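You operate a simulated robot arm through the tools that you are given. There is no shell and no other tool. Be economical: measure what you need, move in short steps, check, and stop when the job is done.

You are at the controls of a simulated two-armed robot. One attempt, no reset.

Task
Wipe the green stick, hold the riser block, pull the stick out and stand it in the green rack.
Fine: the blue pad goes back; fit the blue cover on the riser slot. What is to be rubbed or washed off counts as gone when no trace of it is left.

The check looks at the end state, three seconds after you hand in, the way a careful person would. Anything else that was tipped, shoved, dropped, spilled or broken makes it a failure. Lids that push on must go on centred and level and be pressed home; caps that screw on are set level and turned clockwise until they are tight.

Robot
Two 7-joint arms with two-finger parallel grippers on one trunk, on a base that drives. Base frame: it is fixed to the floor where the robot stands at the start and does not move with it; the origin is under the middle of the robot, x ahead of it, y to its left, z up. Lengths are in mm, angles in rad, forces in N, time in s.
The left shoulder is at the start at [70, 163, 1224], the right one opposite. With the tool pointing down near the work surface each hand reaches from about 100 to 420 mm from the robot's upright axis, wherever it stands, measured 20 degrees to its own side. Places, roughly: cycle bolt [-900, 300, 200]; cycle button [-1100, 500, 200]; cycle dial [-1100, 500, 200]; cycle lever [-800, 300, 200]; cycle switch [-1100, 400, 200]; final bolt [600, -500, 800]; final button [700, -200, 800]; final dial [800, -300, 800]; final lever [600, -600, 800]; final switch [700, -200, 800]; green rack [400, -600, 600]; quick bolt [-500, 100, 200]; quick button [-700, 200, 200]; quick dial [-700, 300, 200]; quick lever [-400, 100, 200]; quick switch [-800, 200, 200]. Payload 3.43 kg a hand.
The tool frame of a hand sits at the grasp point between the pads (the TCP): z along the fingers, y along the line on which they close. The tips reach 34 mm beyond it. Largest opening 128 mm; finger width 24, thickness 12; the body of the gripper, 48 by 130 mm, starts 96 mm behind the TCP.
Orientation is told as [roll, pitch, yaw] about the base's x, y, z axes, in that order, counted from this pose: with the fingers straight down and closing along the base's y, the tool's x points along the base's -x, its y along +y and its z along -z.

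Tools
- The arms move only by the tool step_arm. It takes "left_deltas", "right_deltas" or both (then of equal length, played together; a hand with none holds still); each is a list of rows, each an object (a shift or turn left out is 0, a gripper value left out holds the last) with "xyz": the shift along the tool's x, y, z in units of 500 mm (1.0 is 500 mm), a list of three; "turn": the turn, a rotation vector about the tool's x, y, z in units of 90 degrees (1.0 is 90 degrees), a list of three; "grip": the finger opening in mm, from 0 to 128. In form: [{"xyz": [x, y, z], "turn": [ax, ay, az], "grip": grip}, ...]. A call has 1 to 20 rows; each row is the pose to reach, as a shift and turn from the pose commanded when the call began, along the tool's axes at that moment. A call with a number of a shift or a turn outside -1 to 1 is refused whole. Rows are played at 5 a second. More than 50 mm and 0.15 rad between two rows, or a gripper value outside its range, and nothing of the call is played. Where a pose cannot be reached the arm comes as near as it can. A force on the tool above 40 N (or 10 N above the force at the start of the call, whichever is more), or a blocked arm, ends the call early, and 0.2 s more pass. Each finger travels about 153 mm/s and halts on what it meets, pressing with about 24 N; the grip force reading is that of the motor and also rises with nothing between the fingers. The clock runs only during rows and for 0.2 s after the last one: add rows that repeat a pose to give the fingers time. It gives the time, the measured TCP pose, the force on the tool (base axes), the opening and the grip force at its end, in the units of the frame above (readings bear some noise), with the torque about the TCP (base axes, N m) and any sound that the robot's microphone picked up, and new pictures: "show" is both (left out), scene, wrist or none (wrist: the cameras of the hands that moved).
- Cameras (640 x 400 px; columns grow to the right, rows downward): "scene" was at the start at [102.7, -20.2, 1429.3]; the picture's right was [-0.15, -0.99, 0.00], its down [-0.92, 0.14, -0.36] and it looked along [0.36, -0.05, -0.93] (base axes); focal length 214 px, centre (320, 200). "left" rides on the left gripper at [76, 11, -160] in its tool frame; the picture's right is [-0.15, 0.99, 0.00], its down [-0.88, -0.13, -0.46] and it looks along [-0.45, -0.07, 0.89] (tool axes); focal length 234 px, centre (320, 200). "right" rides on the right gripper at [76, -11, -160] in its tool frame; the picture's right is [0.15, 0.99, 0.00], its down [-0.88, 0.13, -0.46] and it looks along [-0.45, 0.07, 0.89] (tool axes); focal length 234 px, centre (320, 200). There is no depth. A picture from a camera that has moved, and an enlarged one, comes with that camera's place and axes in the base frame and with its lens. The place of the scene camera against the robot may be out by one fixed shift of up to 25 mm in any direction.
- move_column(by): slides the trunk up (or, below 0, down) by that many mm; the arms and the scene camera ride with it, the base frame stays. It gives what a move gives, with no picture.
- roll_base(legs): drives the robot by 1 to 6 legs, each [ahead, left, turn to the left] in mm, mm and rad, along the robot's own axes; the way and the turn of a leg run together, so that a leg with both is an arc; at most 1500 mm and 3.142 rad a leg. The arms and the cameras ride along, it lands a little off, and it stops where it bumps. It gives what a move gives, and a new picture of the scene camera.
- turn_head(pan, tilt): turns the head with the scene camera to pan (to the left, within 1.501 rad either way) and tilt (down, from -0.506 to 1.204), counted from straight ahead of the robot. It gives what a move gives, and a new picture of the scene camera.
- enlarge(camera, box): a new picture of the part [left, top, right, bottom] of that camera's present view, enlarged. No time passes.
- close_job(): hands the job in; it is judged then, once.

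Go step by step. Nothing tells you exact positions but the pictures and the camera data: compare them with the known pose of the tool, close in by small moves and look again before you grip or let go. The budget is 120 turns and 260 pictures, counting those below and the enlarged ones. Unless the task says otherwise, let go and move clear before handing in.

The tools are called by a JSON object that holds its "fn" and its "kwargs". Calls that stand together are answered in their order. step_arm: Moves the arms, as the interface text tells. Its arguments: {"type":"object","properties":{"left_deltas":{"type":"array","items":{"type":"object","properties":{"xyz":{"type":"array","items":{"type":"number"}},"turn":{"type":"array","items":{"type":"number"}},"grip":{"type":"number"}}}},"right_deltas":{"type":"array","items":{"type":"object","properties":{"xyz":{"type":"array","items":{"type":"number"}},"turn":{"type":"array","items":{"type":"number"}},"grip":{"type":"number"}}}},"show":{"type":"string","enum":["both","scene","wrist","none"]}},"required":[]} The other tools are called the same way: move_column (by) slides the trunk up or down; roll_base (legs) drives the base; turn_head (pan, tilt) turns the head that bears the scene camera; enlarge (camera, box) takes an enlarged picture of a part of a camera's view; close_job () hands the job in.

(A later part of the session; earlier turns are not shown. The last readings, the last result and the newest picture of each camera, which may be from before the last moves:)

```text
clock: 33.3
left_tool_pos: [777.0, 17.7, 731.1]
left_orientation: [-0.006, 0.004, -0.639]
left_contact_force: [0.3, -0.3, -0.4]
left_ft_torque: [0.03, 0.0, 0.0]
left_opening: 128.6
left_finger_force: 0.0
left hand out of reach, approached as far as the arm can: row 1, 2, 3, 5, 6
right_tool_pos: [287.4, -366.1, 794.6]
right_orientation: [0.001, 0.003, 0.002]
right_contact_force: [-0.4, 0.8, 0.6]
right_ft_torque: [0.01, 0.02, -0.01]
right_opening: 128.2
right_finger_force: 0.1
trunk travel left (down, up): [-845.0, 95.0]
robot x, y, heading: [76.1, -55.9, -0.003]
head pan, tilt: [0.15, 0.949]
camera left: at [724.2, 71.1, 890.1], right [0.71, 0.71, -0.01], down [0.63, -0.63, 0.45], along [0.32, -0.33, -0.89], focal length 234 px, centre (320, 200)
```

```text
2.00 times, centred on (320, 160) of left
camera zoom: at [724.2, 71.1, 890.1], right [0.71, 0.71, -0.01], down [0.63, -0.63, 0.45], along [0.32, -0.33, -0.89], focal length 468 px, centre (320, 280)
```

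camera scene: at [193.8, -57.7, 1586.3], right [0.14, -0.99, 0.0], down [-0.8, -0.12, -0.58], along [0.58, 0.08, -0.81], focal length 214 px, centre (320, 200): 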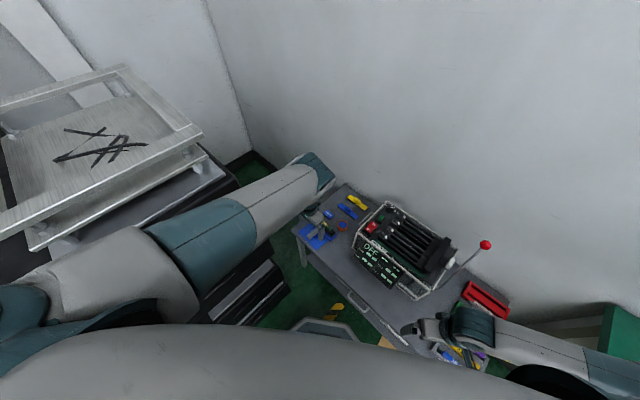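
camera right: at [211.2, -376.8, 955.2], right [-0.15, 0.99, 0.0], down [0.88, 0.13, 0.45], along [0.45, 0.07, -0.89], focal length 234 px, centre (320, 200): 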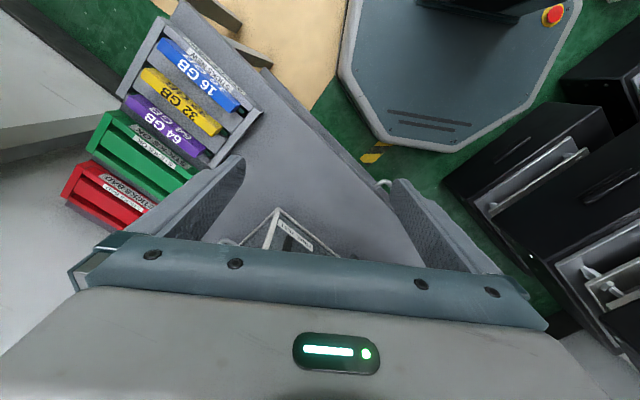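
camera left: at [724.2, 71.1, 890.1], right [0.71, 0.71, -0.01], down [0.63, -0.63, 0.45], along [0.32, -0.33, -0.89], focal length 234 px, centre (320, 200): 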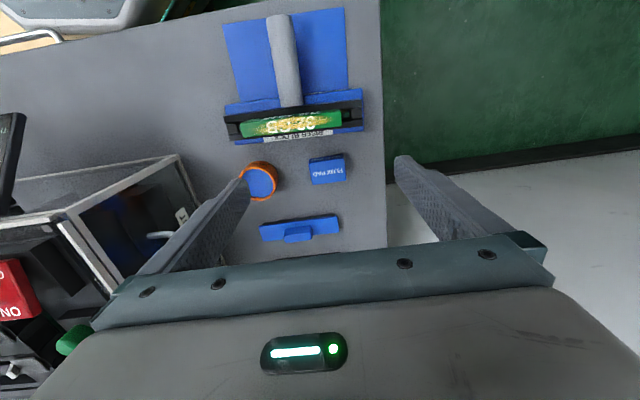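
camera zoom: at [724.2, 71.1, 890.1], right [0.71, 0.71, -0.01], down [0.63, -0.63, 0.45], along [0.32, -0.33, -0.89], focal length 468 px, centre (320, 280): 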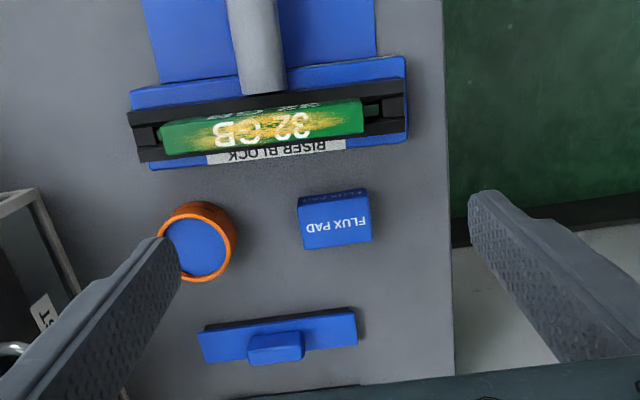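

Good clear view. I'll narrow the fingers to 76 mm and descend partway over the pad, then recheck.

{"fn": "step_arm", "kwargs": {"left_deltas": [{"xyz": [0, 0, 0.05], "grip": 76}, {"xyz": [0, 0, 0.1], "grip": 76}, {"xyz": [0, 0, 0.1], "grip": 76}], "show": "none"}}

{"fn": "enlarge", "kwargs": {"camera": "left", "box": [220, 60, 420, 260]}}

```text
clock: 34.1
left_tool_pos: [761.7, 21.3, 701.9]
left_orientation: [-0.007, 0.002, -0.64]
left_contact_force: [0.2, -0.7, -0.5]
left_ft_torque: [-0.02, -0.02, -0.01]
left_opening: 75.8
left_finger_force: 0.0
left hand out of reach, approached as far as the arm can: row 1, 2, 3
right_tool_pos: [288.2, -365.7, 795.1]
right_orientation: [-0.001, 0.005, 0.003]
right_contact_force: [0.2, -0.1, -0.4]
right_ft_torque: [0.0, -0.05, 0.01]
right_opening: 128.0
right_finger_force: 0.1
trunk travel left (down, up): [-845.0, 95.0]
robot x, y, heading: [75.3, -54.6, -0.004]
head pan, tilt: [0.15, 0.949]
```

```text
2.00 times, centred on (320, 160) of left
camera zoom: at [708.1, 75.5, 862.5], right [0.71, 0.71, -0.01], down [0.63, -0.63, 0.46], along [0.32, -0.33, -0.89], focal length 468 px, centre (320, 280)
```

zoom: 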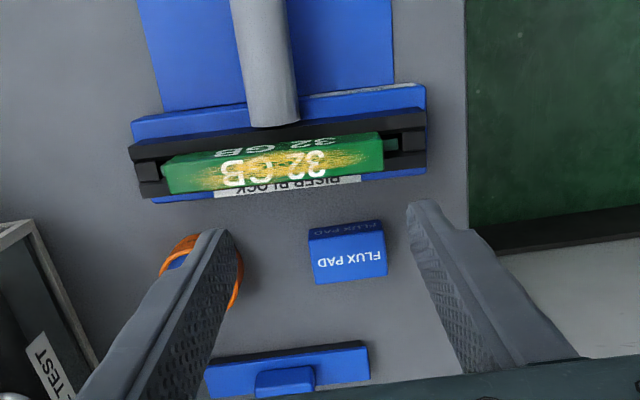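

The left arm is at its outer reach, so rotating the base right and nudging closer will help. First I'll slide the left hand left, away from the machine, then turn.

{"fn": "step_arm", "kwargs": {"left_deltas": [{"xyz": [0, 0.08, 0]}, {"xyz": [0, 0.16, 0]}, {"xyz": [0.0, 0.24, 0]}, {"xyz": [0.0, 0.3, 0]}], "show": "none"}}

{"fn": "roll_base", "kwargs": {"legs": [[25, -15, -0.2]]}}

{"fn": "enlarge", "kwargs": {"camera": "left", "box": [0, 0, 640, 400]}}

```text
clock: 35.3
left_tool_pos: [808.4, 117.9, 729.2]
left_orientation: [-0.009, 0.005, -0.673]
left_contact_force: [0.1, -1.1, -0.8]
left_ft_torque: [0.04, 0.0, 0.0]
left_opening: 75.8
left_finger_force: 0.0
left hand out of reach, approached as far as the arm can: row 1, 2, 3, 4
right_tool_pos: [287.9, -375.1, 792.8]
right_orientation: [0.005, 0.01, -0.014]
right_contact_force: [-0.4, 1.0, 0.9]
right_ft_torque: [-0.04, -0.07, -0.03]
right_opening: 127.5
right_finger_force: 0.0
trunk travel left (down, up): [-845.0, 95.0]
robot x, y, heading: [77.6, -55.2, -0.019]
head pan, tilt: [0.15, 0.949]
stopped in row 4 (left hand): the arm was blocked; the commanded pose is now the measured one
```

```text
clock: 36.4
left_tool_pos: [849.1, -29.9, 729.5]
left_orientation: [-0.011, 0.0, -0.859]
left_contact_force: [0.2, -0.3, 0.5]
left_ft_torque: [0.01, -0.03, -0.01]
left_opening: 76.3
left_finger_force: 0.0
right_tool_pos: [243.7, -422.0, 793.6]
right_orientation: [0.0, 0.006, -0.205]
right_contact_force: [-0.2, 0.1, -0.6]
right_ft_torque: [0.04, 0.02, 0.01]
right_opening: 128.1
right_finger_force: 0.0
trunk travel left (down, up): [-845.0, 95.0]
robot x, y, heading: [97.5, -75.4, -0.213]
head pan, tilt: [0.15, 0.949]
camera scene: at [219.9, -101.4, 1586.1], right [-0.06, -1.0, 0.0], down [-0.81, 0.05, -0.58], along [0.58, -0.04, -0.81], focal length 214 px, centre (320, 200)
```

scene: 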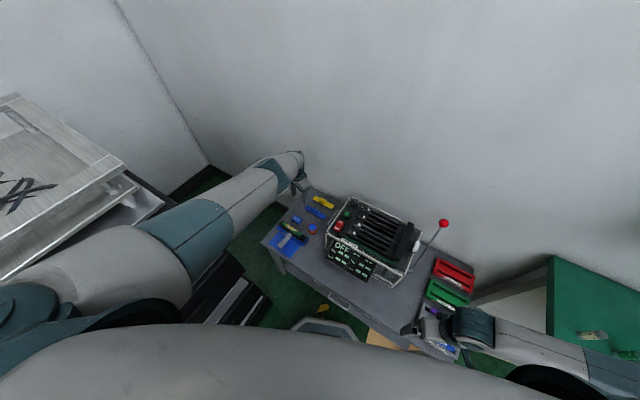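

```text
1.00 times, centred on (320, 200) of left (not enlarged: the box is as wide or as high as the picture)
camera zoom: at [809.5, 35.5, 890.2], right [0.84, 0.54, -0.01], down [0.48, -0.75, 0.46], along [0.24, -0.39, -0.89], focal length 234 px, centre (320, 200)
```

zoom: 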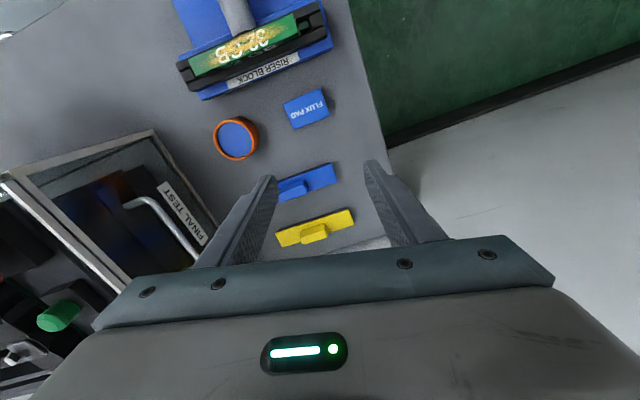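

The pad, riser and covers are all visible with room now. I'll center over the pad with table-aligned yaw, then lower the trunk.

{"fn": "step_arm", "kwargs": {"left_deltas": [{"xyz": [0.05, -0.012, 0], "turn": [0, 0, -0.064]}, {"xyz": [0.103, -0.025, 0], "turn": [0, 0, -0.127]}, {"xyz": [0.103, -0.025, 0], "turn": [0, 0, -0.127]}], "show": "none"}}

{"fn": "move_column", "kwargs": {"by": -80}}

{"fn": "enlarge", "kwargs": {"camera": "left", "box": [200, 60, 440, 260]}}

```text
clock: 37.2
left_tool_pos: [806.2, 0.8, 731.6]
left_orientation: [-0.008, 0.002, -0.657]
left_contact_force: [0.6, -0.1, 1.2]
left_ft_torque: [0.01, 0.03, -0.04]
left_opening: 75.7
left_finger_force: 0.1
right_tool_pos: [244.2, -420.0, 795.9]
right_orientation: [-0.002, 0.004, -0.206]
right_contact_force: [-0.2, 0.1, 0.1]
right_ft_torque: [-0.01, 0.0, 0.02]
right_opening: 128.2
right_finger_force: 0.0
trunk travel left (down, up): [-845.0, 95.0]
robot x, y, heading: [100.4, -74.1, -0.216]
head pan, tilt: [0.15, 0.949]
```

```text
clock: 38.4
left_tool_pos: [804.1, 0.4, 652.3]
left_orientation: [-0.009, 0.002, -0.658]
left_contact_force: [-0.2, 0.5, 0.3]
left_ft_torque: [0.0, -0.01, -0.02]
left_opening: 75.9
left_finger_force: 0.0
right_tool_pos: [243.9, -420.3, 715.1]
right_orientation: [-0.001, 0.004, -0.207]
right_contact_force: [0.3, -0.9, -0.4]
right_ft_torque: [0.03, -0.02, 0.02]
right_opening: 128.0
right_finger_force: 0.0
trunk travel left (down, up): [-765.0, 175.0]
robot x, y, heading: [103.4, -74.2, -0.219]
head pan, tilt: [0.15, 0.949]
```

```text
2.00 times, centred on (320, 160) of left
camera zoom: at [753.7, 56.5, 811.9], right [0.72, 0.69, -0.01], down [0.62, -0.64, 0.46], along [0.31, -0.33, -0.89], focal length 468 px, centre (320, 280)
```

zoom: 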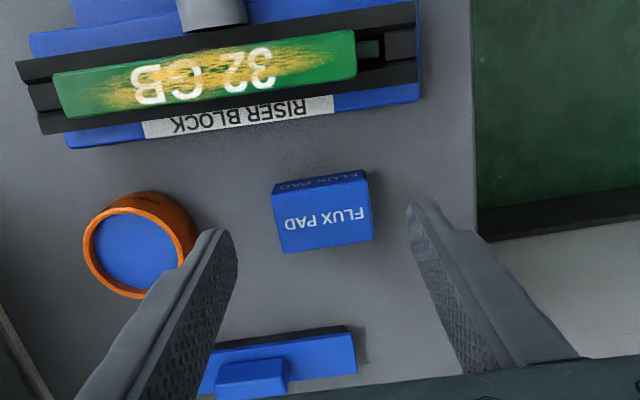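

Centred in width; the pad top is a few mm further. I'll descend to z≈611 and grip the pad's upper part so its underside protrudes below the fingertips.

{"fn": "step_arm", "kwargs": {"left_deltas": [{"xyz": [-0.006, 0, 0.04], "turn": [0, 0, 0.018]}, {"xyz": [-0.006, 0, 0.082], "turn": [0, 0, 0.018]}, {"xyz": [-0.006, 0, 0.082], "turn": [0, 0, 0.018]}], "show": "none"}}

{"fn": "enlarge", "kwargs": {"camera": "left", "box": [200, 60, 440, 260]}}

```text
clock: 39.2
left_tool_pos: [807.4, -2.1, 609.3]
left_orientation: [-0.009, 0.002, -0.684]
left_contact_force: [0.4, 0.2, 0.9]
left_ft_torque: [-0.01, 0.0, -0.03]
left_opening: 76.0
left_finger_force: 0.1
right_tool_pos: [243.6, -419.9, 716.4]
right_orientation: [-0.003, 0.004, -0.207]
right_contact_force: [0.1, -1.5, -0.6]
right_ft_torque: [0.0, -0.04, -0.01]
right_opening: 128.1
right_finger_force: 0.0
trunk travel left (down, up): [-765.0, 175.0]
robot x, y, heading: [100.0, -73.1, -0.214]
head pan, tilt: [0.15, 0.949]
```

```text
2.00 times, centred on (320, 160) of left
camera zoom: at [757.6, 55.0, 769.4], right [0.74, 0.67, -0.01], down [0.6, -0.66, 0.46], along [0.3, -0.34, -0.89], focal length 468 px, centre (320, 280)
```

zoom: 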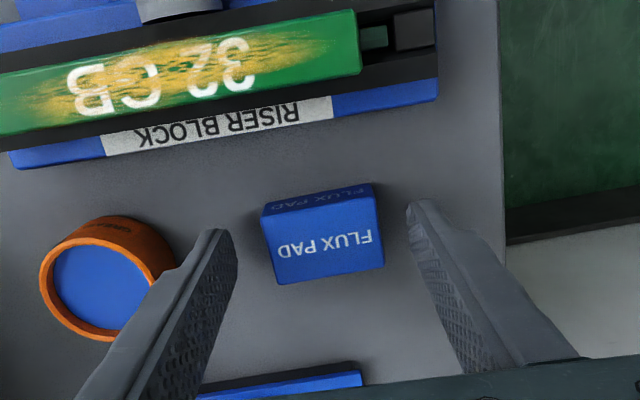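

I'll go 6 mm lower to be sure of a bite and close gently on the pad.

{"fn": "step_arm", "kwargs": {"left_deltas": [{"xyz": [-0.004, 0, 0.012]}, {"xyz": [-0.004, 0, 0.012], "grip": 60}, {"xyz": [-0.004, 0, 0.012], "grip": 30}, {"xyz": [-0.004, 0, 0.012], "grip": 30}], "show": "wrist"}}

```text
clock: 40.2
left_tool_pos: [808.5, -2.2, 603.4]
left_orientation: [-0.011, 0.002, -0.685]
left_contact_force: [1.1, 0.3, 0.4]
left_ft_torque: [0.0, 0.0, 0.02]
left_opening: 48.7
left_finger_force: 23.4
right_tool_pos: [244.3, -420.2, 714.7]
right_orientation: [0.0, 0.003, -0.207]
right_contact_force: [0.0, 0.0, -0.2]
right_ft_torque: [0.01, 0.0, 0.04]
right_opening: 127.7
right_finger_force: 0.2
trunk travel left (down, up): [-765.0, 175.0]
robot x, y, heading: [102.0, -74.5, -0.214]
head pan, tilt: [0.15, 0.949]
camera left: at [758.7, 54.2, 763.3], right [0.74, 0.67, -0.01], down [0.6, -0.66, 0.46], along [0.3, -0.34, -0.89], focal length 234 px, centre (320, 200)
```

left: 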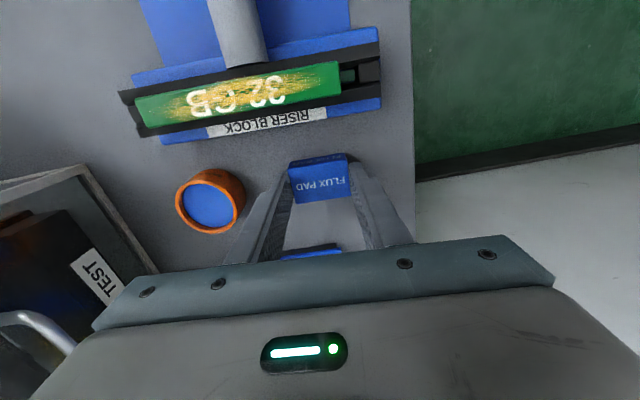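

Pad gripped (48.7 mm). Lifting it with a short hand lift and then the trunk, which also improves inward reach.

{"fn": "step_arm", "kwargs": {"left_deltas": [{"xyz": [0, 0, -0.06]}, {"xyz": [0, 0, -0.1]}, {"xyz": [0, 0, -0.1]}], "show": "none"}}

{"fn": "move_column", "kwargs": {"by": 80}}

{"fn": "step_arm", "kwargs": {"left_deltas": [{"xyz": [0.05, -0.02, 0]}, {"xyz": [0.1, -0.04, 0.0]}, {"xyz": [0.147, -0.066, 0.02]}, {"xyz": [0.147, -0.066, 0.04]}, {"xyz": [0.147, -0.066, 0.04]}], "show": "wrist"}}

```text
clock: 41.0
left_tool_pos: [809.4, -3.4, 654.9]
left_orientation: [-0.009, 0.001, -0.689]
left_contact_force: [0.1, 0.3, -1.1]
left_ft_torque: [0.04, 0.02, 0.02]
left_opening: 30.2
left_finger_force: 0.0
right_tool_pos: [244.2, -419.7, 715.6]
right_orientation: [-0.001, 0.003, -0.205]
right_contact_force: [0.3, 0.1, -0.1]
right_ft_torque: [0.02, 0.02, 0.01]
right_opening: 128.0
right_finger_force: 0.0
trunk travel left (down, up): [-765.0, 175.0]
robot x, y, heading: [102.9, -72.8, -0.214]
head pan, tilt: [0.15, 0.949]
```

```text
clock: 42.1
left_tool_pos: [808.7, -2.6, 733.6]
left_orientation: [-0.011, 0.001, -0.686]
left_contact_force: [0.2, 0.6, 0.9]
left_ft_torque: [-0.01, -0.04, 0.03]
left_opening: 29.8
left_finger_force: 0.0
right_tool_pos: [243.9, -421.2, 794.8]
right_orientation: [-0.001, 0.004, -0.206]
right_contact_force: [-0.5, 0.2, -0.7]
right_ft_torque: [-0.01, 0.01, 0.0]
right_opening: 128.1
right_finger_force: 0.1
trunk travel left (down, up): [-845.0, 95.0]
robot x, y, heading: [100.9, -75.9, -0.213]
head pan, tilt: [0.15, 0.949]
```

```text
clock: 43.4
left_tool_pos: [730.5, 18.0, 714.0]
left_orientation: [-0.011, 0.0, -0.686]
left_contact_force: [0.7, -0.2, -0.7]
left_ft_torque: [0.0, 0.02, -0.02]
left_opening: 29.9
left_finger_force: 0.0
right_tool_pos: [243.6, -420.2, 795.4]
right_orientation: [-0.002, 0.005, -0.207]
right_contact_force: [1.2, -0.1, 0.9]
right_ft_torque: [0.01, -0.01, 0.0]
right_opening: 127.9
right_finger_force: 0.1
trunk travel left (down, up): [-845.0, 95.0]
robot x, y, heading: [102.5, -69.8, -0.213]
head pan, tilt: [0.15, 0.949]
camera left: at [680.5, 76.3, 873.4], right [0.74, 0.67, -0.01], down [0.6, -0.66, 0.46], along [0.3, -0.34, -0.89], focal length 234 px, centre (320, 200)
```

left: 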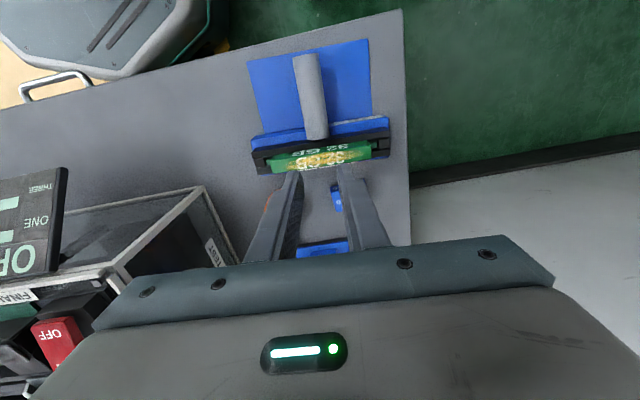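

The pad slipped out on the lift, so my grip was too high on it. I'll go back and check its position.

{"fn": "step_arm", "kwargs": {"left_deltas": [{"xyz": [-0.05, 0.02, 0], "grip": 76}, {"xyz": [-0.1, 0.04, -0.02], "grip": 76}, {"xyz": [-0.145, 0.066, -0.03], "grip": 76}, {"xyz": [-0.145, 0.066, -0.03], "grip": 76}], "show": "none"}}

{"fn": "move_column", "kwargs": {"by": -85}}

{"fn": "enlarge", "kwargs": {"camera": "left", "box": [200, 60, 440, 260]}}

```text
clock: 44.4
left_tool_pos: [806.2, -1.1, 730.0]
left_orientation: [-0.01, 0.002, -0.685]
left_contact_force: [-0.3, -0.1, -0.1]
left_ft_torque: [0.03, 0.01, -0.02]
left_opening: 76.0
left_finger_force: 0.0
right_tool_pos: [242.6, -420.8, 795.5]
right_orientation: [-0.003, 0.004, -0.206]
right_contact_force: [-0.4, -0.6, -0.9]
right_ft_torque: [0.01, 0.01, 0.02]
right_opening: 128.1
right_finger_force: 0.1
trunk travel left (down, up): [-845.0, 95.0]
robot x, y, heading: [98.7, -72.6, -0.218]
head pan, tilt: [0.15, 0.949]
```

```text
clock: 45.6
left_tool_pos: [804.9, -0.6, 643.6]
left_orientation: [-0.009, 0.001, -0.689]
left_contact_force: [-0.5, -0.2, -0.6]
left_ft_torque: [-0.01, -0.01, 0.03]
left_opening: 76.0
left_finger_force: 0.0
right_tool_pos: [243.5, -419.8, 710.5]
right_orientation: [-0.004, 0.004, -0.206]
right_contact_force: [-0.1, -0.1, 0.7]
right_ft_torque: [0.01, 0.01, 0.0]
right_opening: 127.8
right_finger_force: 0.0
trunk travel left (down, up): [-760.0, 180.0]
robot x, y, heading: [100.9, -78.5, -0.216]
head pan, tilt: [0.15, 0.949]
```

```text
2.00 times, centred on (320, 160) of left
camera zoom: at [755.3, 56.5, 803.2], right [0.74, 0.67, -0.01], down [0.6, -0.66, 0.46], along [0.3, -0.34, -0.89], focal length 468 px, centre (320, 280)
```

zoom: 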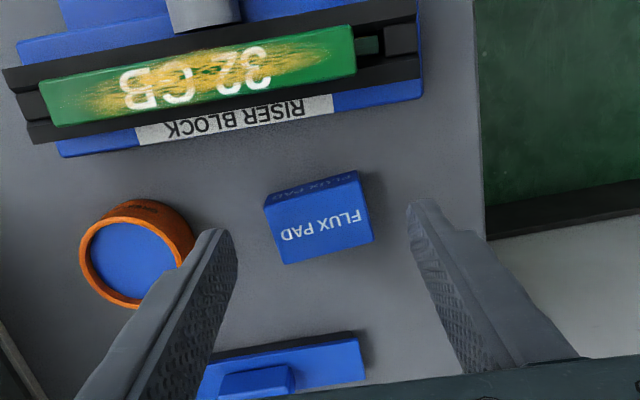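

Pad is back on the table at nearly its place, slightly rotated. I'll align to it and go down slowly, as close to the table as is safe, before closing.

{"fn": "step_arm", "kwargs": {"left_deltas": [{"xyz": [-0.008, 0, 0.04], "turn": [0, 0, -0.089]}, {"xyz": [-0.008, 0, 0.075], "turn": [0, 0, -0.089]}, {"xyz": [-0.008, 0, 0.09], "turn": [0, 0, -0.089]}, {"xyz": [-0.008, 0, 0.097], "turn": [0, 0, -0.089]}, {"xyz": [-0.008, 0, 0.097], "turn": [0, 0, -0.089]}], "show": "none"}}

{"fn": "enlarge", "kwargs": {"camera": "left", "box": [200, 60, 440, 260]}}

```text
clock: 46.8
left_tool_pos: [807.9, -3.5, 595.3]
left_orientation: [-0.008, 0.002, -0.546]
left_contact_force: [-0.2, 0.3, 1.4]
left_ft_torque: [0.03, -0.06, 0.01]
left_opening: 76.2
left_finger_force: 0.1
right_tool_pos: [243.7, -420.1, 710.4]
right_orientation: [-0.003, 0.004, -0.205]
right_contact_force: [0.4, 0.7, -0.6]
right_ft_torque: [-0.01, 0.0, 0.0]
right_opening: 127.9
right_finger_force: 0.0
trunk travel left (down, up): [-760.0, 180.0]
robot x, y, heading: [96.2, -73.8, -0.213]
head pan, tilt: [0.15, 0.949]
```

```text
2.00 times, centred on (320, 160) of left
camera zoom: at [750.6, 46.3, 754.2], right [0.64, 0.77, -0.01], down [0.69, -0.57, 0.45], along [0.34, -0.3, -0.89], focal length 468 px, centre (320, 280)
```

zoom: 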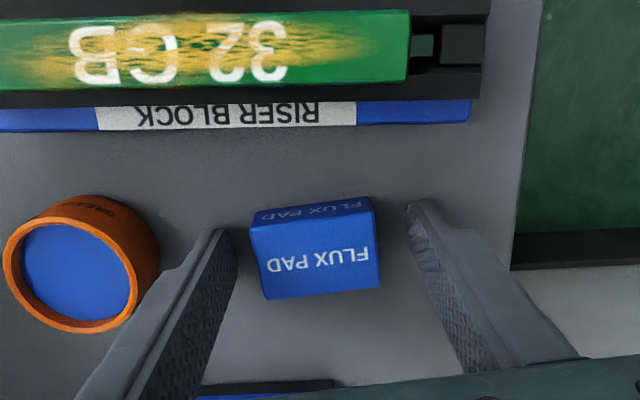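

Aligned and near the table. Closing now, then a small lift test.

{"fn": "step_arm", "kwargs": {"left_deltas": [{"grip": 40}, {"grip": 20}, {"grip": 20}, {"xyz": [0, 0, -0.01], "grip": 20}, {"xyz": [0, 0, -0.03], "grip": 20}, {"xyz": [0, 0, -0.05], "grip": 20}], "show": "none"}}

{"fn": "enlarge", "kwargs": {"camera": "left", "box": [200, 60, 440, 260]}}

```text
clock: 48.2
left_tool_pos: [807.3, -3.2, 619.6]
left_orientation: [-0.01, 0.003, -0.548]
left_contact_force: [-0.5, -0.3, -0.3]
left_ft_torque: [-0.01, 0.04, -0.01]
left_opening: 48.6
left_finger_force: 23.9
right_tool_pos: [244.3, -421.1, 710.2]
right_orientation: [-0.003, 0.003, -0.206]
right_contact_force: [-1.0, 0.3, -0.3]
right_ft_torque: [0.03, 0.02, -0.03]
right_opening: 127.9
right_finger_force: 0.1
trunk travel left (down, up): [-760.0, 180.0]
robot x, y, heading: [98.9, -71.9, -0.215]
head pan, tilt: [0.15, 0.949]
```

```text
2.00 times, centred on (320, 160) of left
camera zoom: at [750.2, 46.6, 779.6], right [0.64, 0.77, -0.01], down [0.69, -0.57, 0.45], along [0.34, -0.3, -0.89], focal length 468 px, centre (320, 280)
```

zoom: 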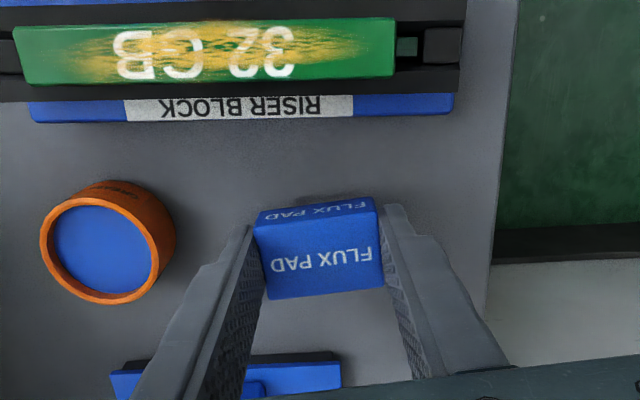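

The pad is held and lifted. Now trunk up and over the stick, re-aligning yaw to the riser.

{"fn": "move_column", "kwargs": {"by": 85}}

{"fn": "step_arm", "kwargs": {"left_deltas": [{"xyz": [0.05, -0.015, -0.02], "turn": [0, 0, 0.04]}, {"xyz": [0.1, -0.03, -0.02], "turn": [0, 0, 0.089]}, {"xyz": [0.153, -0.044, -0.02], "turn": [0, 0, 0.089]}, {"xyz": [0.153, -0.044, 0], "turn": [0, 0, 0.089]}, {"xyz": [0.153, -0.044, 0.0], "turn": [0, 0, 0.089]}], "show": "none"}}

{"fn": "enlarge", "kwargs": {"camera": "left", "box": [200, 60, 440, 260]}}

```text
clock: 49.4
left_tool_pos: [807.9, -3.4, 705.7]
left_orientation: [-0.009, 0.004, -0.546]
left_contact_force: [0.0, 0.2, 0.1]
left_ft_torque: [-0.03, -0.01, -0.01]
left_opening: 48.2
left_finger_force: 23.9
right_tool_pos: [244.6, -421.4, 795.5]
right_orientation: [-0.002, 0.004, -0.205]
right_contact_force: [-0.8, -0.6, 0.4]
right_ft_torque: [-0.01, -0.05, 0.01]
right_opening: 127.9
right_finger_force: 0.0
trunk travel left (down, up): [-845.0, 95.0]
robot x, y, heading: [100.6, -72.9, -0.209]
head pan, tilt: [0.15, 0.949]
```

```text
clock: 50.6
left_tool_pos: [730.5, 18.4, 705.3]
left_orientation: [-0.011, 0.003, -0.686]
left_contact_force: [0.6, -0.8, 0.2]
left_ft_torque: [-0.01, -0.01, 0.04]
left_opening: 48.5
left_finger_force: 24.0
right_tool_pos: [244.1, -419.8, 796.0]
right_orientation: [-0.002, 0.003, -0.205]
right_contact_force: [-0.3, 0.1, 0.3]
right_ft_torque: [0.0, 0.02, 0.01]
right_opening: 128.2
right_finger_force: 0.1
trunk travel left (down, up): [-845.0, 95.0]
robot x, y, heading: [97.5, -75.1, -0.213]
head pan, tilt: [0.15, 0.949]
```

```text
2.00 times, centred on (320, 160) of left
camera zoom: at [680.8, 76.2, 865.8], right [0.74, 0.67, -0.01], down [0.6, -0.66, 0.46], along [0.3, -0.34, -0.89], focal length 468 px, centre (320, 280)
```

zoom: 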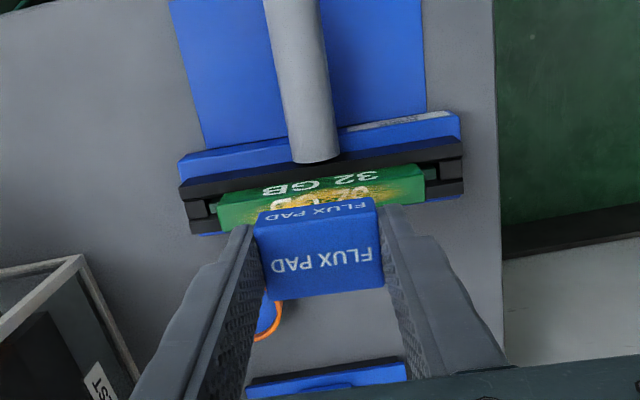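

Pad is centred above the stick. I'll lower gradually and watch for contact force.

{"fn": "step_arm", "kwargs": {"left_deltas": [{"xyz": [0, 0, 0.03]}, {"xyz": [0, 0, 0.05]}, {"xyz": [0, 0, 0.058]}, {"xyz": [0, 0, 0.062]}], "show": "none"}}

{"fn": "enlarge", "kwargs": {"camera": "left", "box": [220, 80, 420, 220]}}

```text
clock: 51.6
left_tool_pos: [730.0, 18.8, 674.5]
left_orientation: [-0.011, 0.003, -0.685]
left_contact_force: [-0.1, 0.3, -0.1]
left_ft_torque: [0.01, 0.0, 0.0]
left_opening: 48.6
left_finger_force: 23.8
right_tool_pos: [244.7, -421.0, 795.6]
right_orientation: [-0.002, 0.003, -0.206]
right_contact_force: [0.3, -0.6, -0.2]
right_ft_torque: [0.04, 0.0, 0.01]
right_opening: 128.1
right_finger_force: 0.0
trunk travel left (down, up): [-845.0, 95.0]
robot x, y, heading: [99.7, -75.4, -0.215]
head pan, tilt: [0.15, 0.949]
```

```text
2.86 times, centred on (320, 150) of left
camera zoom: at [680.3, 75.9, 833.7], right [0.74, 0.67, -0.01], down [0.6, -0.66, 0.46], along [0.3, -0.34, -0.89], focal length 669 px, centre (320, 343)
```

zoom: 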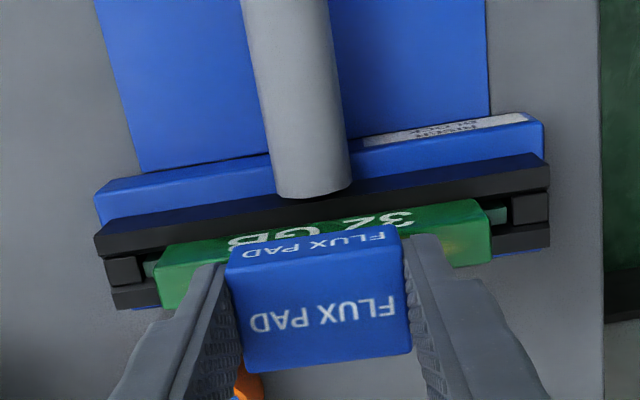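

No contact yet; continuing down in 2 mm steps.

{"fn": "step_arm", "kwargs": {"left_deltas": [{"xyz": [0, 0, 0.004]}, {"xyz": [0, 0, 0.008]}, {"xyz": [0, 0, 0.012]}], "show": "none"}}

{"fn": "step_arm", "kwargs": {"left_deltas": [{"xyz": [0, 0, 0.004]}, {"xyz": [0, 0, 0.006]}], "show": "none"}}

```text
clock: 52.4
left_tool_pos: [730.6, 19.1, 668.0]
left_orientation: [-0.01, 0.001, -0.686]
left_contact_force: [0.3, -0.2, -0.2]
left_ft_torque: [0.0, -0.03, 0.0]
left_opening: 48.2
left_finger_force: 24.1
right_tool_pos: [244.3, -420.4, 795.3]
right_orientation: [-0.003, 0.005, -0.204]
right_contact_force: [-0.3, 1.0, 0.0]
right_ft_torque: [0.03, -0.04, -0.01]
right_opening: 128.2
right_finger_force: 0.1
trunk travel left (down, up): [-845.0, 95.0]
robot x, y, heading: [101.0, -74.8, -0.216]
head pan, tilt: [0.15, 0.949]
```

```text
clock: 53.0
left_tool_pos: [731.5, 18.5, 665.2]
left_orientation: [-0.008, 0.0, -0.687]
left_contact_force: [-0.7, 0.4, -1.1]
left_ft_torque: [0.01, -0.02, 0.01]
left_opening: 48.4
left_finger_force: 24.7
right_tool_pos: [244.5, -419.6, 795.9]
right_orientation: [0.0, 0.005, -0.205]
right_contact_force: [-0.5, 0.8, -0.5]
right_ft_torque: [-0.03, 0.0, 0.01]
right_opening: 127.8
right_finger_force: 0.0
trunk travel left (down, up): [-845.0, 95.0]
robot x, y, heading: [98.9, -71.2, -0.214]
head pan, tilt: [0.15, 0.949]
```

{"fn": "step_arm", "kwargs": {"left_deltas": [{"xyz": [0, 0, 0.004]}, {"xyz": [0, 0, 0.008]}], "show": "none"}}

{"fn": "enlarge", "kwargs": {"camera": "left", "box": [220, 80, 420, 220]}}

```text
clock: 53.6
left_tool_pos: [731.7, 18.6, 663.9]
left_orientation: [-0.004, -0.003, -0.688]
left_contact_force: [-1.0, 0.9, 24.9]
left_ft_torque: [0.37, -0.17, -0.01]
left_opening: 48.4
left_finger_force: 24.1
right_tool_pos: [242.6, -420.7, 797.1]
right_orientation: [0.0, 0.002, -0.205]
right_contact_force: [0.1, 0.3, 0.1]
right_ft_torque: [-0.02, 0.02, 0.02]
right_opening: 128.0
right_finger_force: 0.1
trunk travel left (down, up): [-845.0, 95.0]
robot x, y, heading: [101.3, -77.6, -0.215]
head pan, tilt: [0.15, 0.949]
```

```text
2.86 times, centred on (320, 150) of left
camera zoom: at [680.2, 75.6, 823.7], right [0.74, 0.67, -0.01], down [0.6, -0.66, 0.46], along [0.3, -0.34, -0.89], focal length 669 px, centre (320, 343)
```

zoom: 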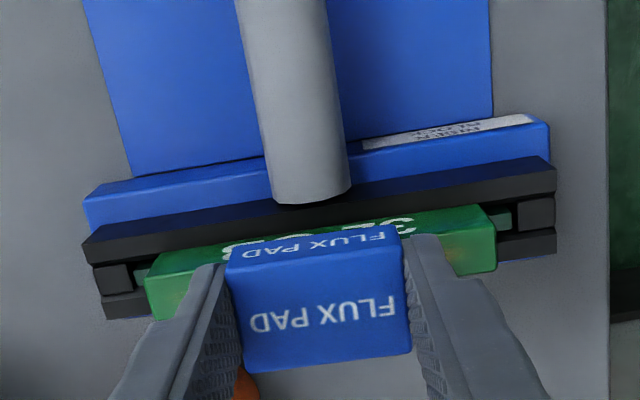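

Contact at about 25 N. I'll ease off 1 mm and rub along the stick's length.

{"fn": "step_arm", "kwargs": {"left_deltas": [{"xyz": [0, 0, -0.002]}, {"xyz": [0, -0.03, -0.002]}, {"xyz": [0, -0.06, -0.002]}, {"xyz": [0, -0.08, -0.002]}, {"xyz": [0, -0.05, -0.002]}, {"xyz": [0, -0.02, -0.002]}, {"xyz": [0, 0.02, -0.002]}, {"xyz": [0, 0.05, -0.002]}, {"xyz": [0, 0.08, -0.002]}, {"xyz": [0, 0.05, -0.002]}, {"xyz": [0, 0, -0.002]}, {"xyz": [0, -0.05, -0.002]}, {"xyz": [0, -0.08, -0.002]}, {"xyz": [0, -0.05, -0.002]}, {"xyz": [0, 0, -0.002]}, {"xyz": [0, 0.05, -0.002]}, {"xyz": [0, 0.08, -0.002]}, {"xyz": [0, 0.04, -0.002]}, {"xyz": [0, 0, -0.002]}], "show": "none"}}

{"fn": "step_arm", "kwargs": {"left_deltas": [{"xyz": [0, 0, -0.04]}, {"xyz": [-0.08, 0, -0.06]}, {"xyz": [-0.08, 0, -0.06]}], "show": "none"}}

{"fn": "enlarge", "kwargs": {"camera": "left", "box": [200, 60, 440, 210]}}

```text
clock: 54.8
left_tool_pos: [707.0, -8.7, 665.7]
left_orientation: [-0.017, 0.002, -0.688]
left_contact_force: [-10.8, 1.1, 26.3]
left_ft_torque: [0.59, -0.08, 0.23]
left_opening: 48.3
left_finger_force: 24.1
right_tool_pos: [241.3, -420.4, 795.3]
right_orientation: [-0.001, 0.001, -0.205]
right_contact_force: [-0.5, 0.5, -0.4]
right_ft_torque: [0.03, 0.0, 0.02]
right_opening: 127.9
right_finger_force: 0.1
trunk travel left (down, up): [-845.0, 95.0]
robot x, y, heading: [102.7, -75.2, -0.217]
head pan, tilt: [0.15, 0.949]
stopped in row 5 (left hand): the force on the tool passed its limit at 43 N (the readings are from after the stop); the commanded pose is now the measured one
```

```text
clock: 55.5
left_tool_pos: [739.9, -33.0, 691.9]
left_orientation: [-0.019, 0.003, -0.688]
left_contact_force: [-0.7, -0.3, 0.0]
left_ft_torque: [0.04, -0.01, 0.01]
left_opening: 48.2
left_finger_force: 23.9
right_tool_pos: [243.7, -420.7, 794.8]
right_orientation: [-0.002, 0.004, -0.206]
right_contact_force: [-0.3, 0.3, 0.0]
right_ft_torque: [-0.02, -0.02, 0.02]
right_opening: 127.9
right_finger_force: 0.1
trunk travel left (down, up): [-845.0, 95.0]
robot x, y, heading: [97.0, -71.5, -0.215]
head pan, tilt: [0.15, 0.949]
```

```text
2.67 times, centred on (320, 135) of left
camera zoom: at [690.8, 25.0, 852.0], right [0.74, 0.67, -0.02], down [0.6, -0.65, 0.46], along [0.29, -0.35, -0.89], focal length 624 px, centre (320, 373)
```

zoom: 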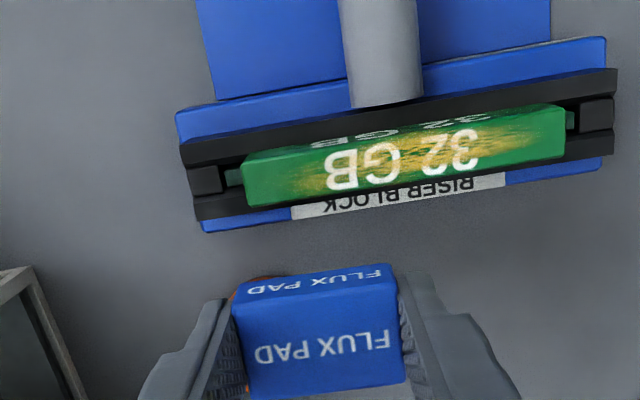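

The wipe is working, and the +u half is fading. I'll repeat with lighter pressure and a slight slope matching the stick's top.

{"fn": "step_arm", "kwargs": {"left_deltas": [{"xyz": [0.04, 0.03, 0]}, {"xyz": [0.079, 0.068, 0.02]}, {"xyz": [0.079, 0.068, 0.05]}, {"xyz": [0.079, 0.068, 0.057]}, {"xyz": [0.079, 0.098, 0.058]}, {"xyz": [0.079, 0.128, 0.058]}, {"xyz": [0.079, 0.148, 0.059]}, {"xyz": [0.079, 0.118, 0.058]}, {"xyz": [0.079, 0.088, 0.057]}, {"xyz": [0.079, 0.058, 0.056]}, {"xyz": [0.079, 0.028, 0.055]}, {"xyz": [0.079, -0.002, 0.054]}, {"xyz": [0.079, 0.028, 0.055]}, {"xyz": [0.079, 0.058, 0.056]}, {"xyz": [0.079, 0.088, 0.057]}, {"xyz": [0.079, 0.118, 0.058]}, {"xyz": [0.079, 0.148, 0.059]}, {"xyz": [0.079, 0.118, 0.058]}, {"xyz": [0.079, 0.088, 0.057]}, {"xyz": [0.079, 0.068, 0.04]}], "show": "none"}}

{"fn": "step_arm", "kwargs": {"left_deltas": [{"xyz": [-0.0, 0, -0.03]}, {"xyz": [-0.08, 0, -0.05]}, {"xyz": [-0.08, 0, -0.05]}], "show": "none"}}

{"fn": "enlarge", "kwargs": {"camera": "left", "box": [200, 60, 440, 210]}}

```text
clock: 57.0
left_tool_pos: [749.3, 37.4, 663.9]
left_orientation: [-0.023, 0.0, -0.691]
left_contact_force: [-5.7, -0.4, 16.4]
left_ft_torque: [0.31, -0.04, 0.14]
left_opening: 48.3
left_finger_force: 24.1
right_tool_pos: [241.2, -420.4, 795.3]
right_orientation: [-0.002, 0.003, -0.208]
right_contact_force: [0.0, 0.2, 0.4]
right_ft_torque: [-0.01, 0.0, 0.02]
right_opening: 128.2
right_finger_force: 0.0
trunk travel left (down, up): [-845.0, 95.0]
robot x, y, heading: [99.6, -74.2, -0.215]
head pan, tilt: [0.15, 0.949]
stopped in row 7 (left hand): the force on the tool passed its limit at 49 N (the readings are from after the stop); the commanded pose is now the measured one
```

```text
clock: 57.8
left_tool_pos: [780.0, 12.8, 688.5]
left_orientation: [-0.022, 0.001, -0.69]
left_contact_force: [-0.1, -0.4, 0.1]
left_ft_torque: [0.03, 0.03, 0.01]
left_opening: 48.7
left_finger_force: 23.7
right_tool_pos: [242.3, -420.5, 794.4]
right_orientation: [-0.001, 0.004, -0.208]
right_contact_force: [0.0, -0.7, 0.2]
right_ft_torque: [-0.02, -0.01, -0.03]
right_opening: 127.8
right_finger_force: 0.0
trunk travel left (down, up): [-845.0, 95.0]
robot x, y, heading: [100.3, -72.3, -0.22]
head pan, tilt: [0.15, 0.949]
```

```text
2.67 times, centred on (320, 135) of left
camera zoom: at [732.1, 72.3, 847.4], right [0.74, 0.67, -0.02], down [0.6, -0.65, 0.46], along [0.29, -0.35, -0.89], focal length 624 px, centre (320, 373)
```

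zoom: 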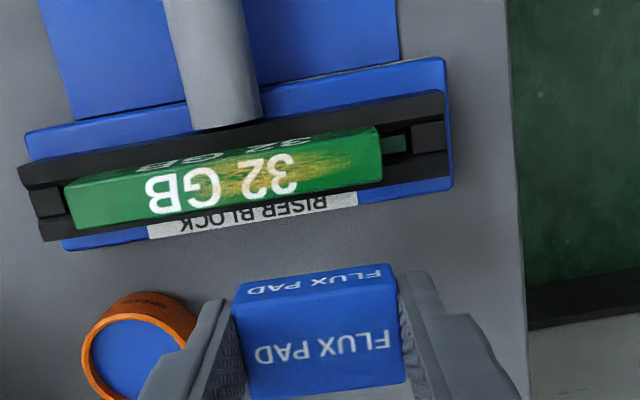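

The left part is clean; the right third remains. I'll correct the small tilt and use short light strokes there.

{"fn": "step_arm", "kwargs": {"left_deltas": [{"xyz": [0.04, 0, 0], "turn": [-0.011, 0.009, 0]}, {"xyz": [0.083, -0.014, 0.02], "turn": [-0.011, 0.009, 0]}, {"xyz": [0.083, -0.014, 0.04], "turn": [-0.011, 0.009, 0]}, {"xyz": [0.083, -0.014, 0.046], "turn": [-0.011, 0.009, 0]}, {"xyz": [0.083, -0.034, 0.046], "turn": [-0.011, 0.009, 0]}, {"xyz": [0.083, -0.054, 0.046], "turn": [-0.011, 0.009, 0]}, {"xyz": [0.083, -0.034, 0.046], "turn": [-0.011, 0.009, 0]}, {"xyz": [0.083, -0.014, 0.046], "turn": [-0.011, 0.009, 0]}, {"xyz": [0.083, 0.006, 0.046], "turn": [-0.011, 0.009, 0]}, {"xyz": [0.083, 0.026, 0.046], "turn": [-0.011, 0.009, 0]}, {"xyz": [0.083, 0.006, 0.046], "turn": [-0.011, 0.009, 0]}, {"xyz": [0.083, -0.014, 0.046], "turn": [-0.011, 0.009, 0]}, {"xyz": [0.083, 0.006, 0.046], "turn": [-0.011, 0.009, 0]}, {"xyz": [0.083, 0.026, 0.046], "turn": [-0.011, 0.009, 0]}, {"xyz": [0.083, 0.006, 0.046], "turn": [-0.011, 0.009, 0]}, {"xyz": [0.083, -0.014, 0.046], "turn": [-0.011, 0.009, 0]}, {"xyz": [0.083, -0.014, 0.02], "turn": [-0.011, 0.009, 0]}, {"xyz": [0.04, -0.014, 0], "turn": [-0.011, 0.009, 0]}, {"xyz": [0, -0.014, 0], "turn": [-0.011, 0.009, 0]}], "show": "none"}}

{"fn": "enlarge", "kwargs": {"camera": "left", "box": [200, 60, 440, 210]}}

```text
clock: 61.8
left_tool_pos: [777.2, 5.5, 686.0]
left_orientation: [-0.005, 0.016, -0.689]
left_contact_force: [0.0, 0.4, 0.6]
left_ft_torque: [0.0, 0.02, 0.03]
left_opening: 48.4
left_finger_force: 23.9
right_tool_pos: [244.4, -420.3, 795.7]
right_orientation: [-0.002, 0.004, -0.206]
right_contact_force: [-0.4, -0.3, 0.0]
right_ft_torque: [0.01, -0.02, 0.0]
right_opening: 128.0
right_finger_force: 0.1
trunk travel left (down, up): [-845.0, 95.0]
robot x, y, heading: [100.7, -71.9, -0.217]
head pan, tilt: [0.15, 0.949]
```

```text
2.67 times, centred on (320, 135) of left
camera zoom: at [728.8, 62.1, 847.3], right [0.74, 0.67, -0.01], down [0.6, -0.66, 0.44], along [0.29, -0.33, -0.9], focal length 624 px, centre (320, 373)
```

zoom: 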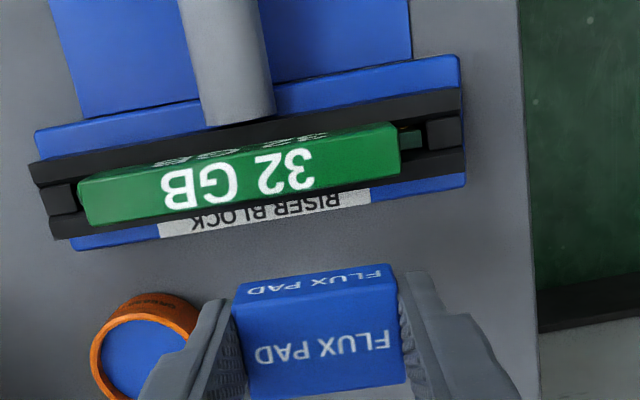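

Clean across the whole top. Now I'll return the pad to its place: over the spot, trunk down, then lower.

{"fn": "enlarge", "kwargs": {"camera": "left", "box": [220, 95, 380, 155]}}

{"fn": "step_arm", "kwargs": {"left_deltas": [{"xyz": [-0.03, 0.014, -0.02], "turn": [-0.006, -0.008, 0]}, {"xyz": [-0.06, 0.027, -0.032], "turn": [-0.006, -0.008, 0]}, {"xyz": [-0.06, 0.027, -0.032], "turn": [-0.006, -0.008, 0]}], "show": "none"}}

{"fn": "move_column", "kwargs": {"by": -85}}

```text
4.00 times, centred on (300, 125) of left
camera zoom: at [728.8, 62.1, 847.3], right [0.74, 0.67, -0.01], down [0.6, -0.66, 0.44], along [0.29, -0.33, -0.9], focal length 937 px, centre (400, 500)
```

zoom: 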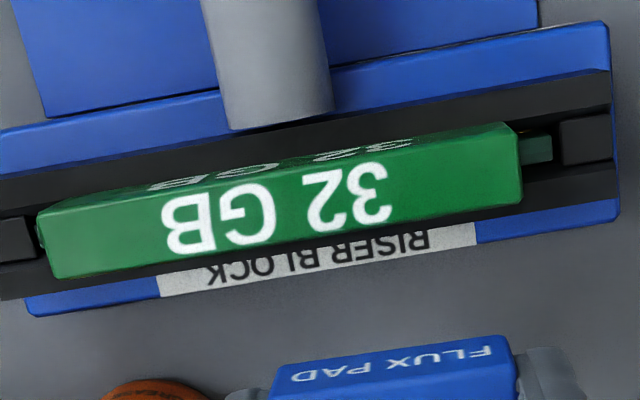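

```text
clock: 62.6
left_tool_pos: [809.3, -2.9, 701.6]
left_orientation: [0.004, 0.004, -0.692]
left_contact_force: [1.0, 0.6, 0.3]
left_ft_torque: [-0.02, 0.01, 0.01]
left_opening: 48.4
left_finger_force: 23.8
right_tool_pos: [243.7, -419.8, 794.8]
right_orientation: [-0.002, 0.004, -0.207]
right_contact_force: [0.3, -0.1, 0.1]
right_ft_torque: [0.02, 0.0, 0.01]
right_opening: 128.0
right_finger_force: 0.1
trunk travel left (down, up): [-845.0, 95.0]
robot x, y, heading: [102.5, -74.0, -0.216]
head pan, tilt: [0.15, 0.949]
```

```text
clock: 63.8
left_tool_pos: [808.1, -1.9, 617.1]
left_orientation: [0.005, 0.004, -0.691]
left_contact_force: [0.1, 0.2, -0.5]
left_ft_torque: [-0.04, 0.03, 0.02]
left_opening: 48.1
left_finger_force: 23.9
right_tool_pos: [244.5, -420.7, 710.9]
right_orientation: [-0.002, 0.004, -0.208]
right_contact_force: [0.2, 0.5, 0.5]
right_ft_torque: [0.0, 0.0, -0.02]
right_opening: 127.7
right_finger_force: 0.1
trunk travel left (down, up): [-760.0, 180.0]
robot x, y, heading: [100.1, -74.4, -0.216]
head pan, tilt: [0.15, 0.949]
```

{"fn": "step_arm", "kwargs": {"left_deltas": [{"xyz": [0, 0, 0.02]}, {"xyz": [0, 0, 0.034]}, {"xyz": [0, 0, 0.04]}, {"xyz": [0, 0, 0.044]}], "show": "none"}}

{"fn": "enlarge", "kwargs": {"camera": "left", "box": [200, 60, 440, 260]}}

```text
clock: 64.8
left_tool_pos: [809.3, -1.0, 593.8]
left_orientation: [0.006, 0.003, -0.689]
left_contact_force: [0.0, 0.1, -0.8]
left_ft_torque: [0.02, 0.0, -0.04]
left_opening: 48.9
left_finger_force: 24.1
right_tool_pos: [243.0, -420.6, 710.8]
right_orientation: [-0.001, 0.003, -0.209]
right_contact_force: [-0.2, 0.5, 0.6]
right_ft_torque: [0.02, 0.0, -0.05]
right_opening: 127.8
right_finger_force: 0.1
trunk travel left (down, up): [-760.0, 180.0]
robot x, y, heading: [97.8, -72.1, -0.221]
head pan, tilt: [0.15, 0.949]
```

```text
2.00 times, centred on (320, 160) of left
camera zoom: at [757.8, 54.0, 754.7], right [0.74, 0.67, 0.0], down [0.6, -0.66, 0.45], along [0.31, -0.33, -0.89], focal length 468 px, centre (320, 280)
```

zoom: 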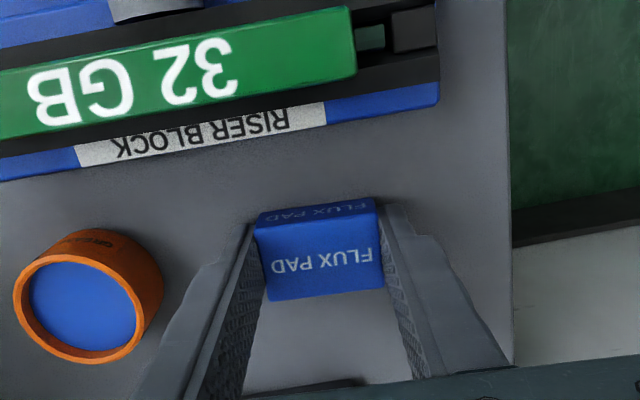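

No contact yet; continuing down a few mm.

{"fn": "step_arm", "kwargs": {"left_deltas": [{"xyz": [0, 0, 0.003]}, {"xyz": [0, 0, 0.006]}], "show": "none"}}

{"fn": "step_arm", "kwargs": {"left_deltas": [{"xyz": [0, 0, 0.002]}, {"xyz": [0, 0, 0.004]}], "show": "none"}}

```text
clock: 65.4
left_tool_pos: [808.8, -1.0, 594.1]
left_orientation: [0.008, 0.002, -0.692]
left_contact_force: [-2.0, 0.9, 15.2]
left_ft_torque: [-0.39, 0.32, -0.12]
left_opening: 48.3
left_finger_force: 24.3
right_tool_pos: [242.7, -420.0, 711.5]
right_orientation: [0.0, 0.0, -0.207]
right_contact_force: [-0.2, 0.1, 0.1]
right_ft_torque: [-0.03, 0.0, 0.0]
right_opening: 128.3
right_finger_force: 0.0
trunk travel left (down, up): [-760.0, 180.0]
robot x, y, heading: [98.5, -70.7, -0.217]
head pan, tilt: [0.15, 0.949]
```

```text
clock: 66.0
left_tool_pos: [807.6, -1.7, 593.9]
left_orientation: [0.009, -0.002, -0.691]
left_contact_force: [-2.9, 3.0, 37.0]
left_ft_torque: [-0.62, 0.87, -0.35]
left_opening: 48.4
left_finger_force: 23.8
right_tool_pos: [241.7, -420.6, 710.5]
right_orientation: [-0.002, 0.001, -0.208]
right_contact_force: [-0.2, 0.3, 0.5]
right_ft_torque: [0.01, -0.01, -0.06]
right_opening: 127.9
right_finger_force: 0.0
trunk travel left (down, up): [-760.0, 180.0]
robot x, y, heading: [100.3, -74.8, -0.219]
head pan, tilt: [0.15, 0.949]
```

Seated on the table. Easing off, opening, and lifting away.

{"fn": "step_arm", "kwargs": {"left_deltas": [{"xyz": [0, 0, -0.009]}, {"xyz": [0, 0, -0.009], "grip": 60}, {"xyz": [0, 0, -0.009], "grip": 76}, {"xyz": [0, 0, -0.05], "grip": 76}, {"xyz": [0, 0, -0.13], "grip": 76}, {"xyz": [0, 0, -0.2], "grip": 76}], "show": "wrist"}}

{"fn": "enlarge", "kwargs": {"camera": "left", "box": [200, 60, 440, 260]}}

```text
clock: 67.4
left_tool_pos: [807.1, -2.7, 688.9]
left_orientation: [0.002, 0.005, -0.691]
left_contact_force: [-0.1, 1.1, -0.5]
left_ft_torque: [0.0, -0.01, -0.01]
left_opening: 76.2
left_finger_force: 0.0
right_tool_pos: [244.5, -420.0, 708.9]
right_orientation: [-0.003, 0.003, -0.207]
right_contact_force: [-0.7, -0.3, 0.8]
right_ft_torque: [0.01, 0.02, 0.03]
right_opening: 128.1
right_finger_force: 0.1
trunk travel left (down, up): [-760.0, 180.0]
robot x, y, heading: [100.3, -71.3, -0.216]
head pan, tilt: [0.15, 0.949]
camera left: at [757.1, 52.4, 849.9], right [0.74, 0.67, 0.0], down [0.6, -0.66, 0.45], along [0.3, -0.33, -0.89], focal length 234 px, centre (320, 200)
```

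left: 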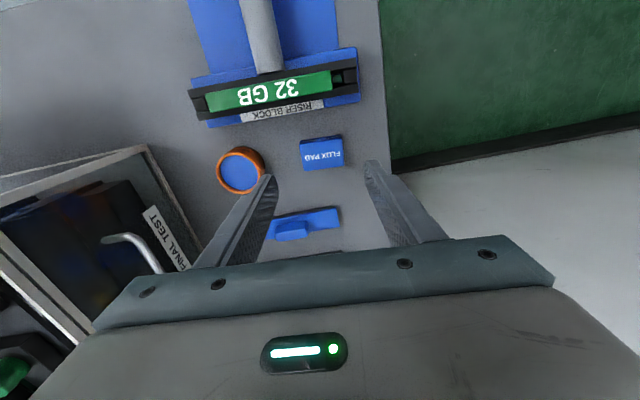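

```text
2.00 times, centred on (320, 160) of left
camera zoom: at [757.1, 52.4, 849.9], right [0.74, 0.67, 0.0], down [0.6, -0.66, 0.45], along [0.3, -0.33, -0.89], focal length 468 px, centre (320, 280)
```

zoom: 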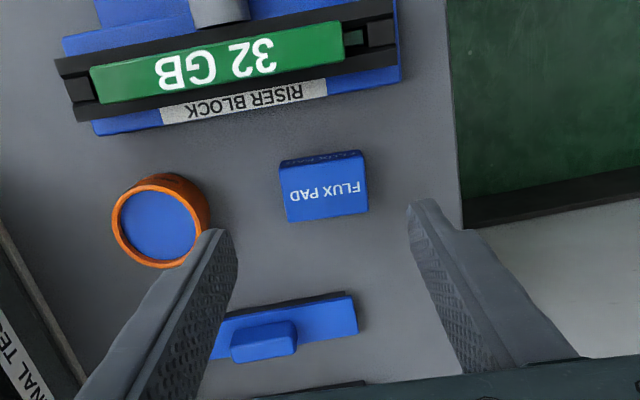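

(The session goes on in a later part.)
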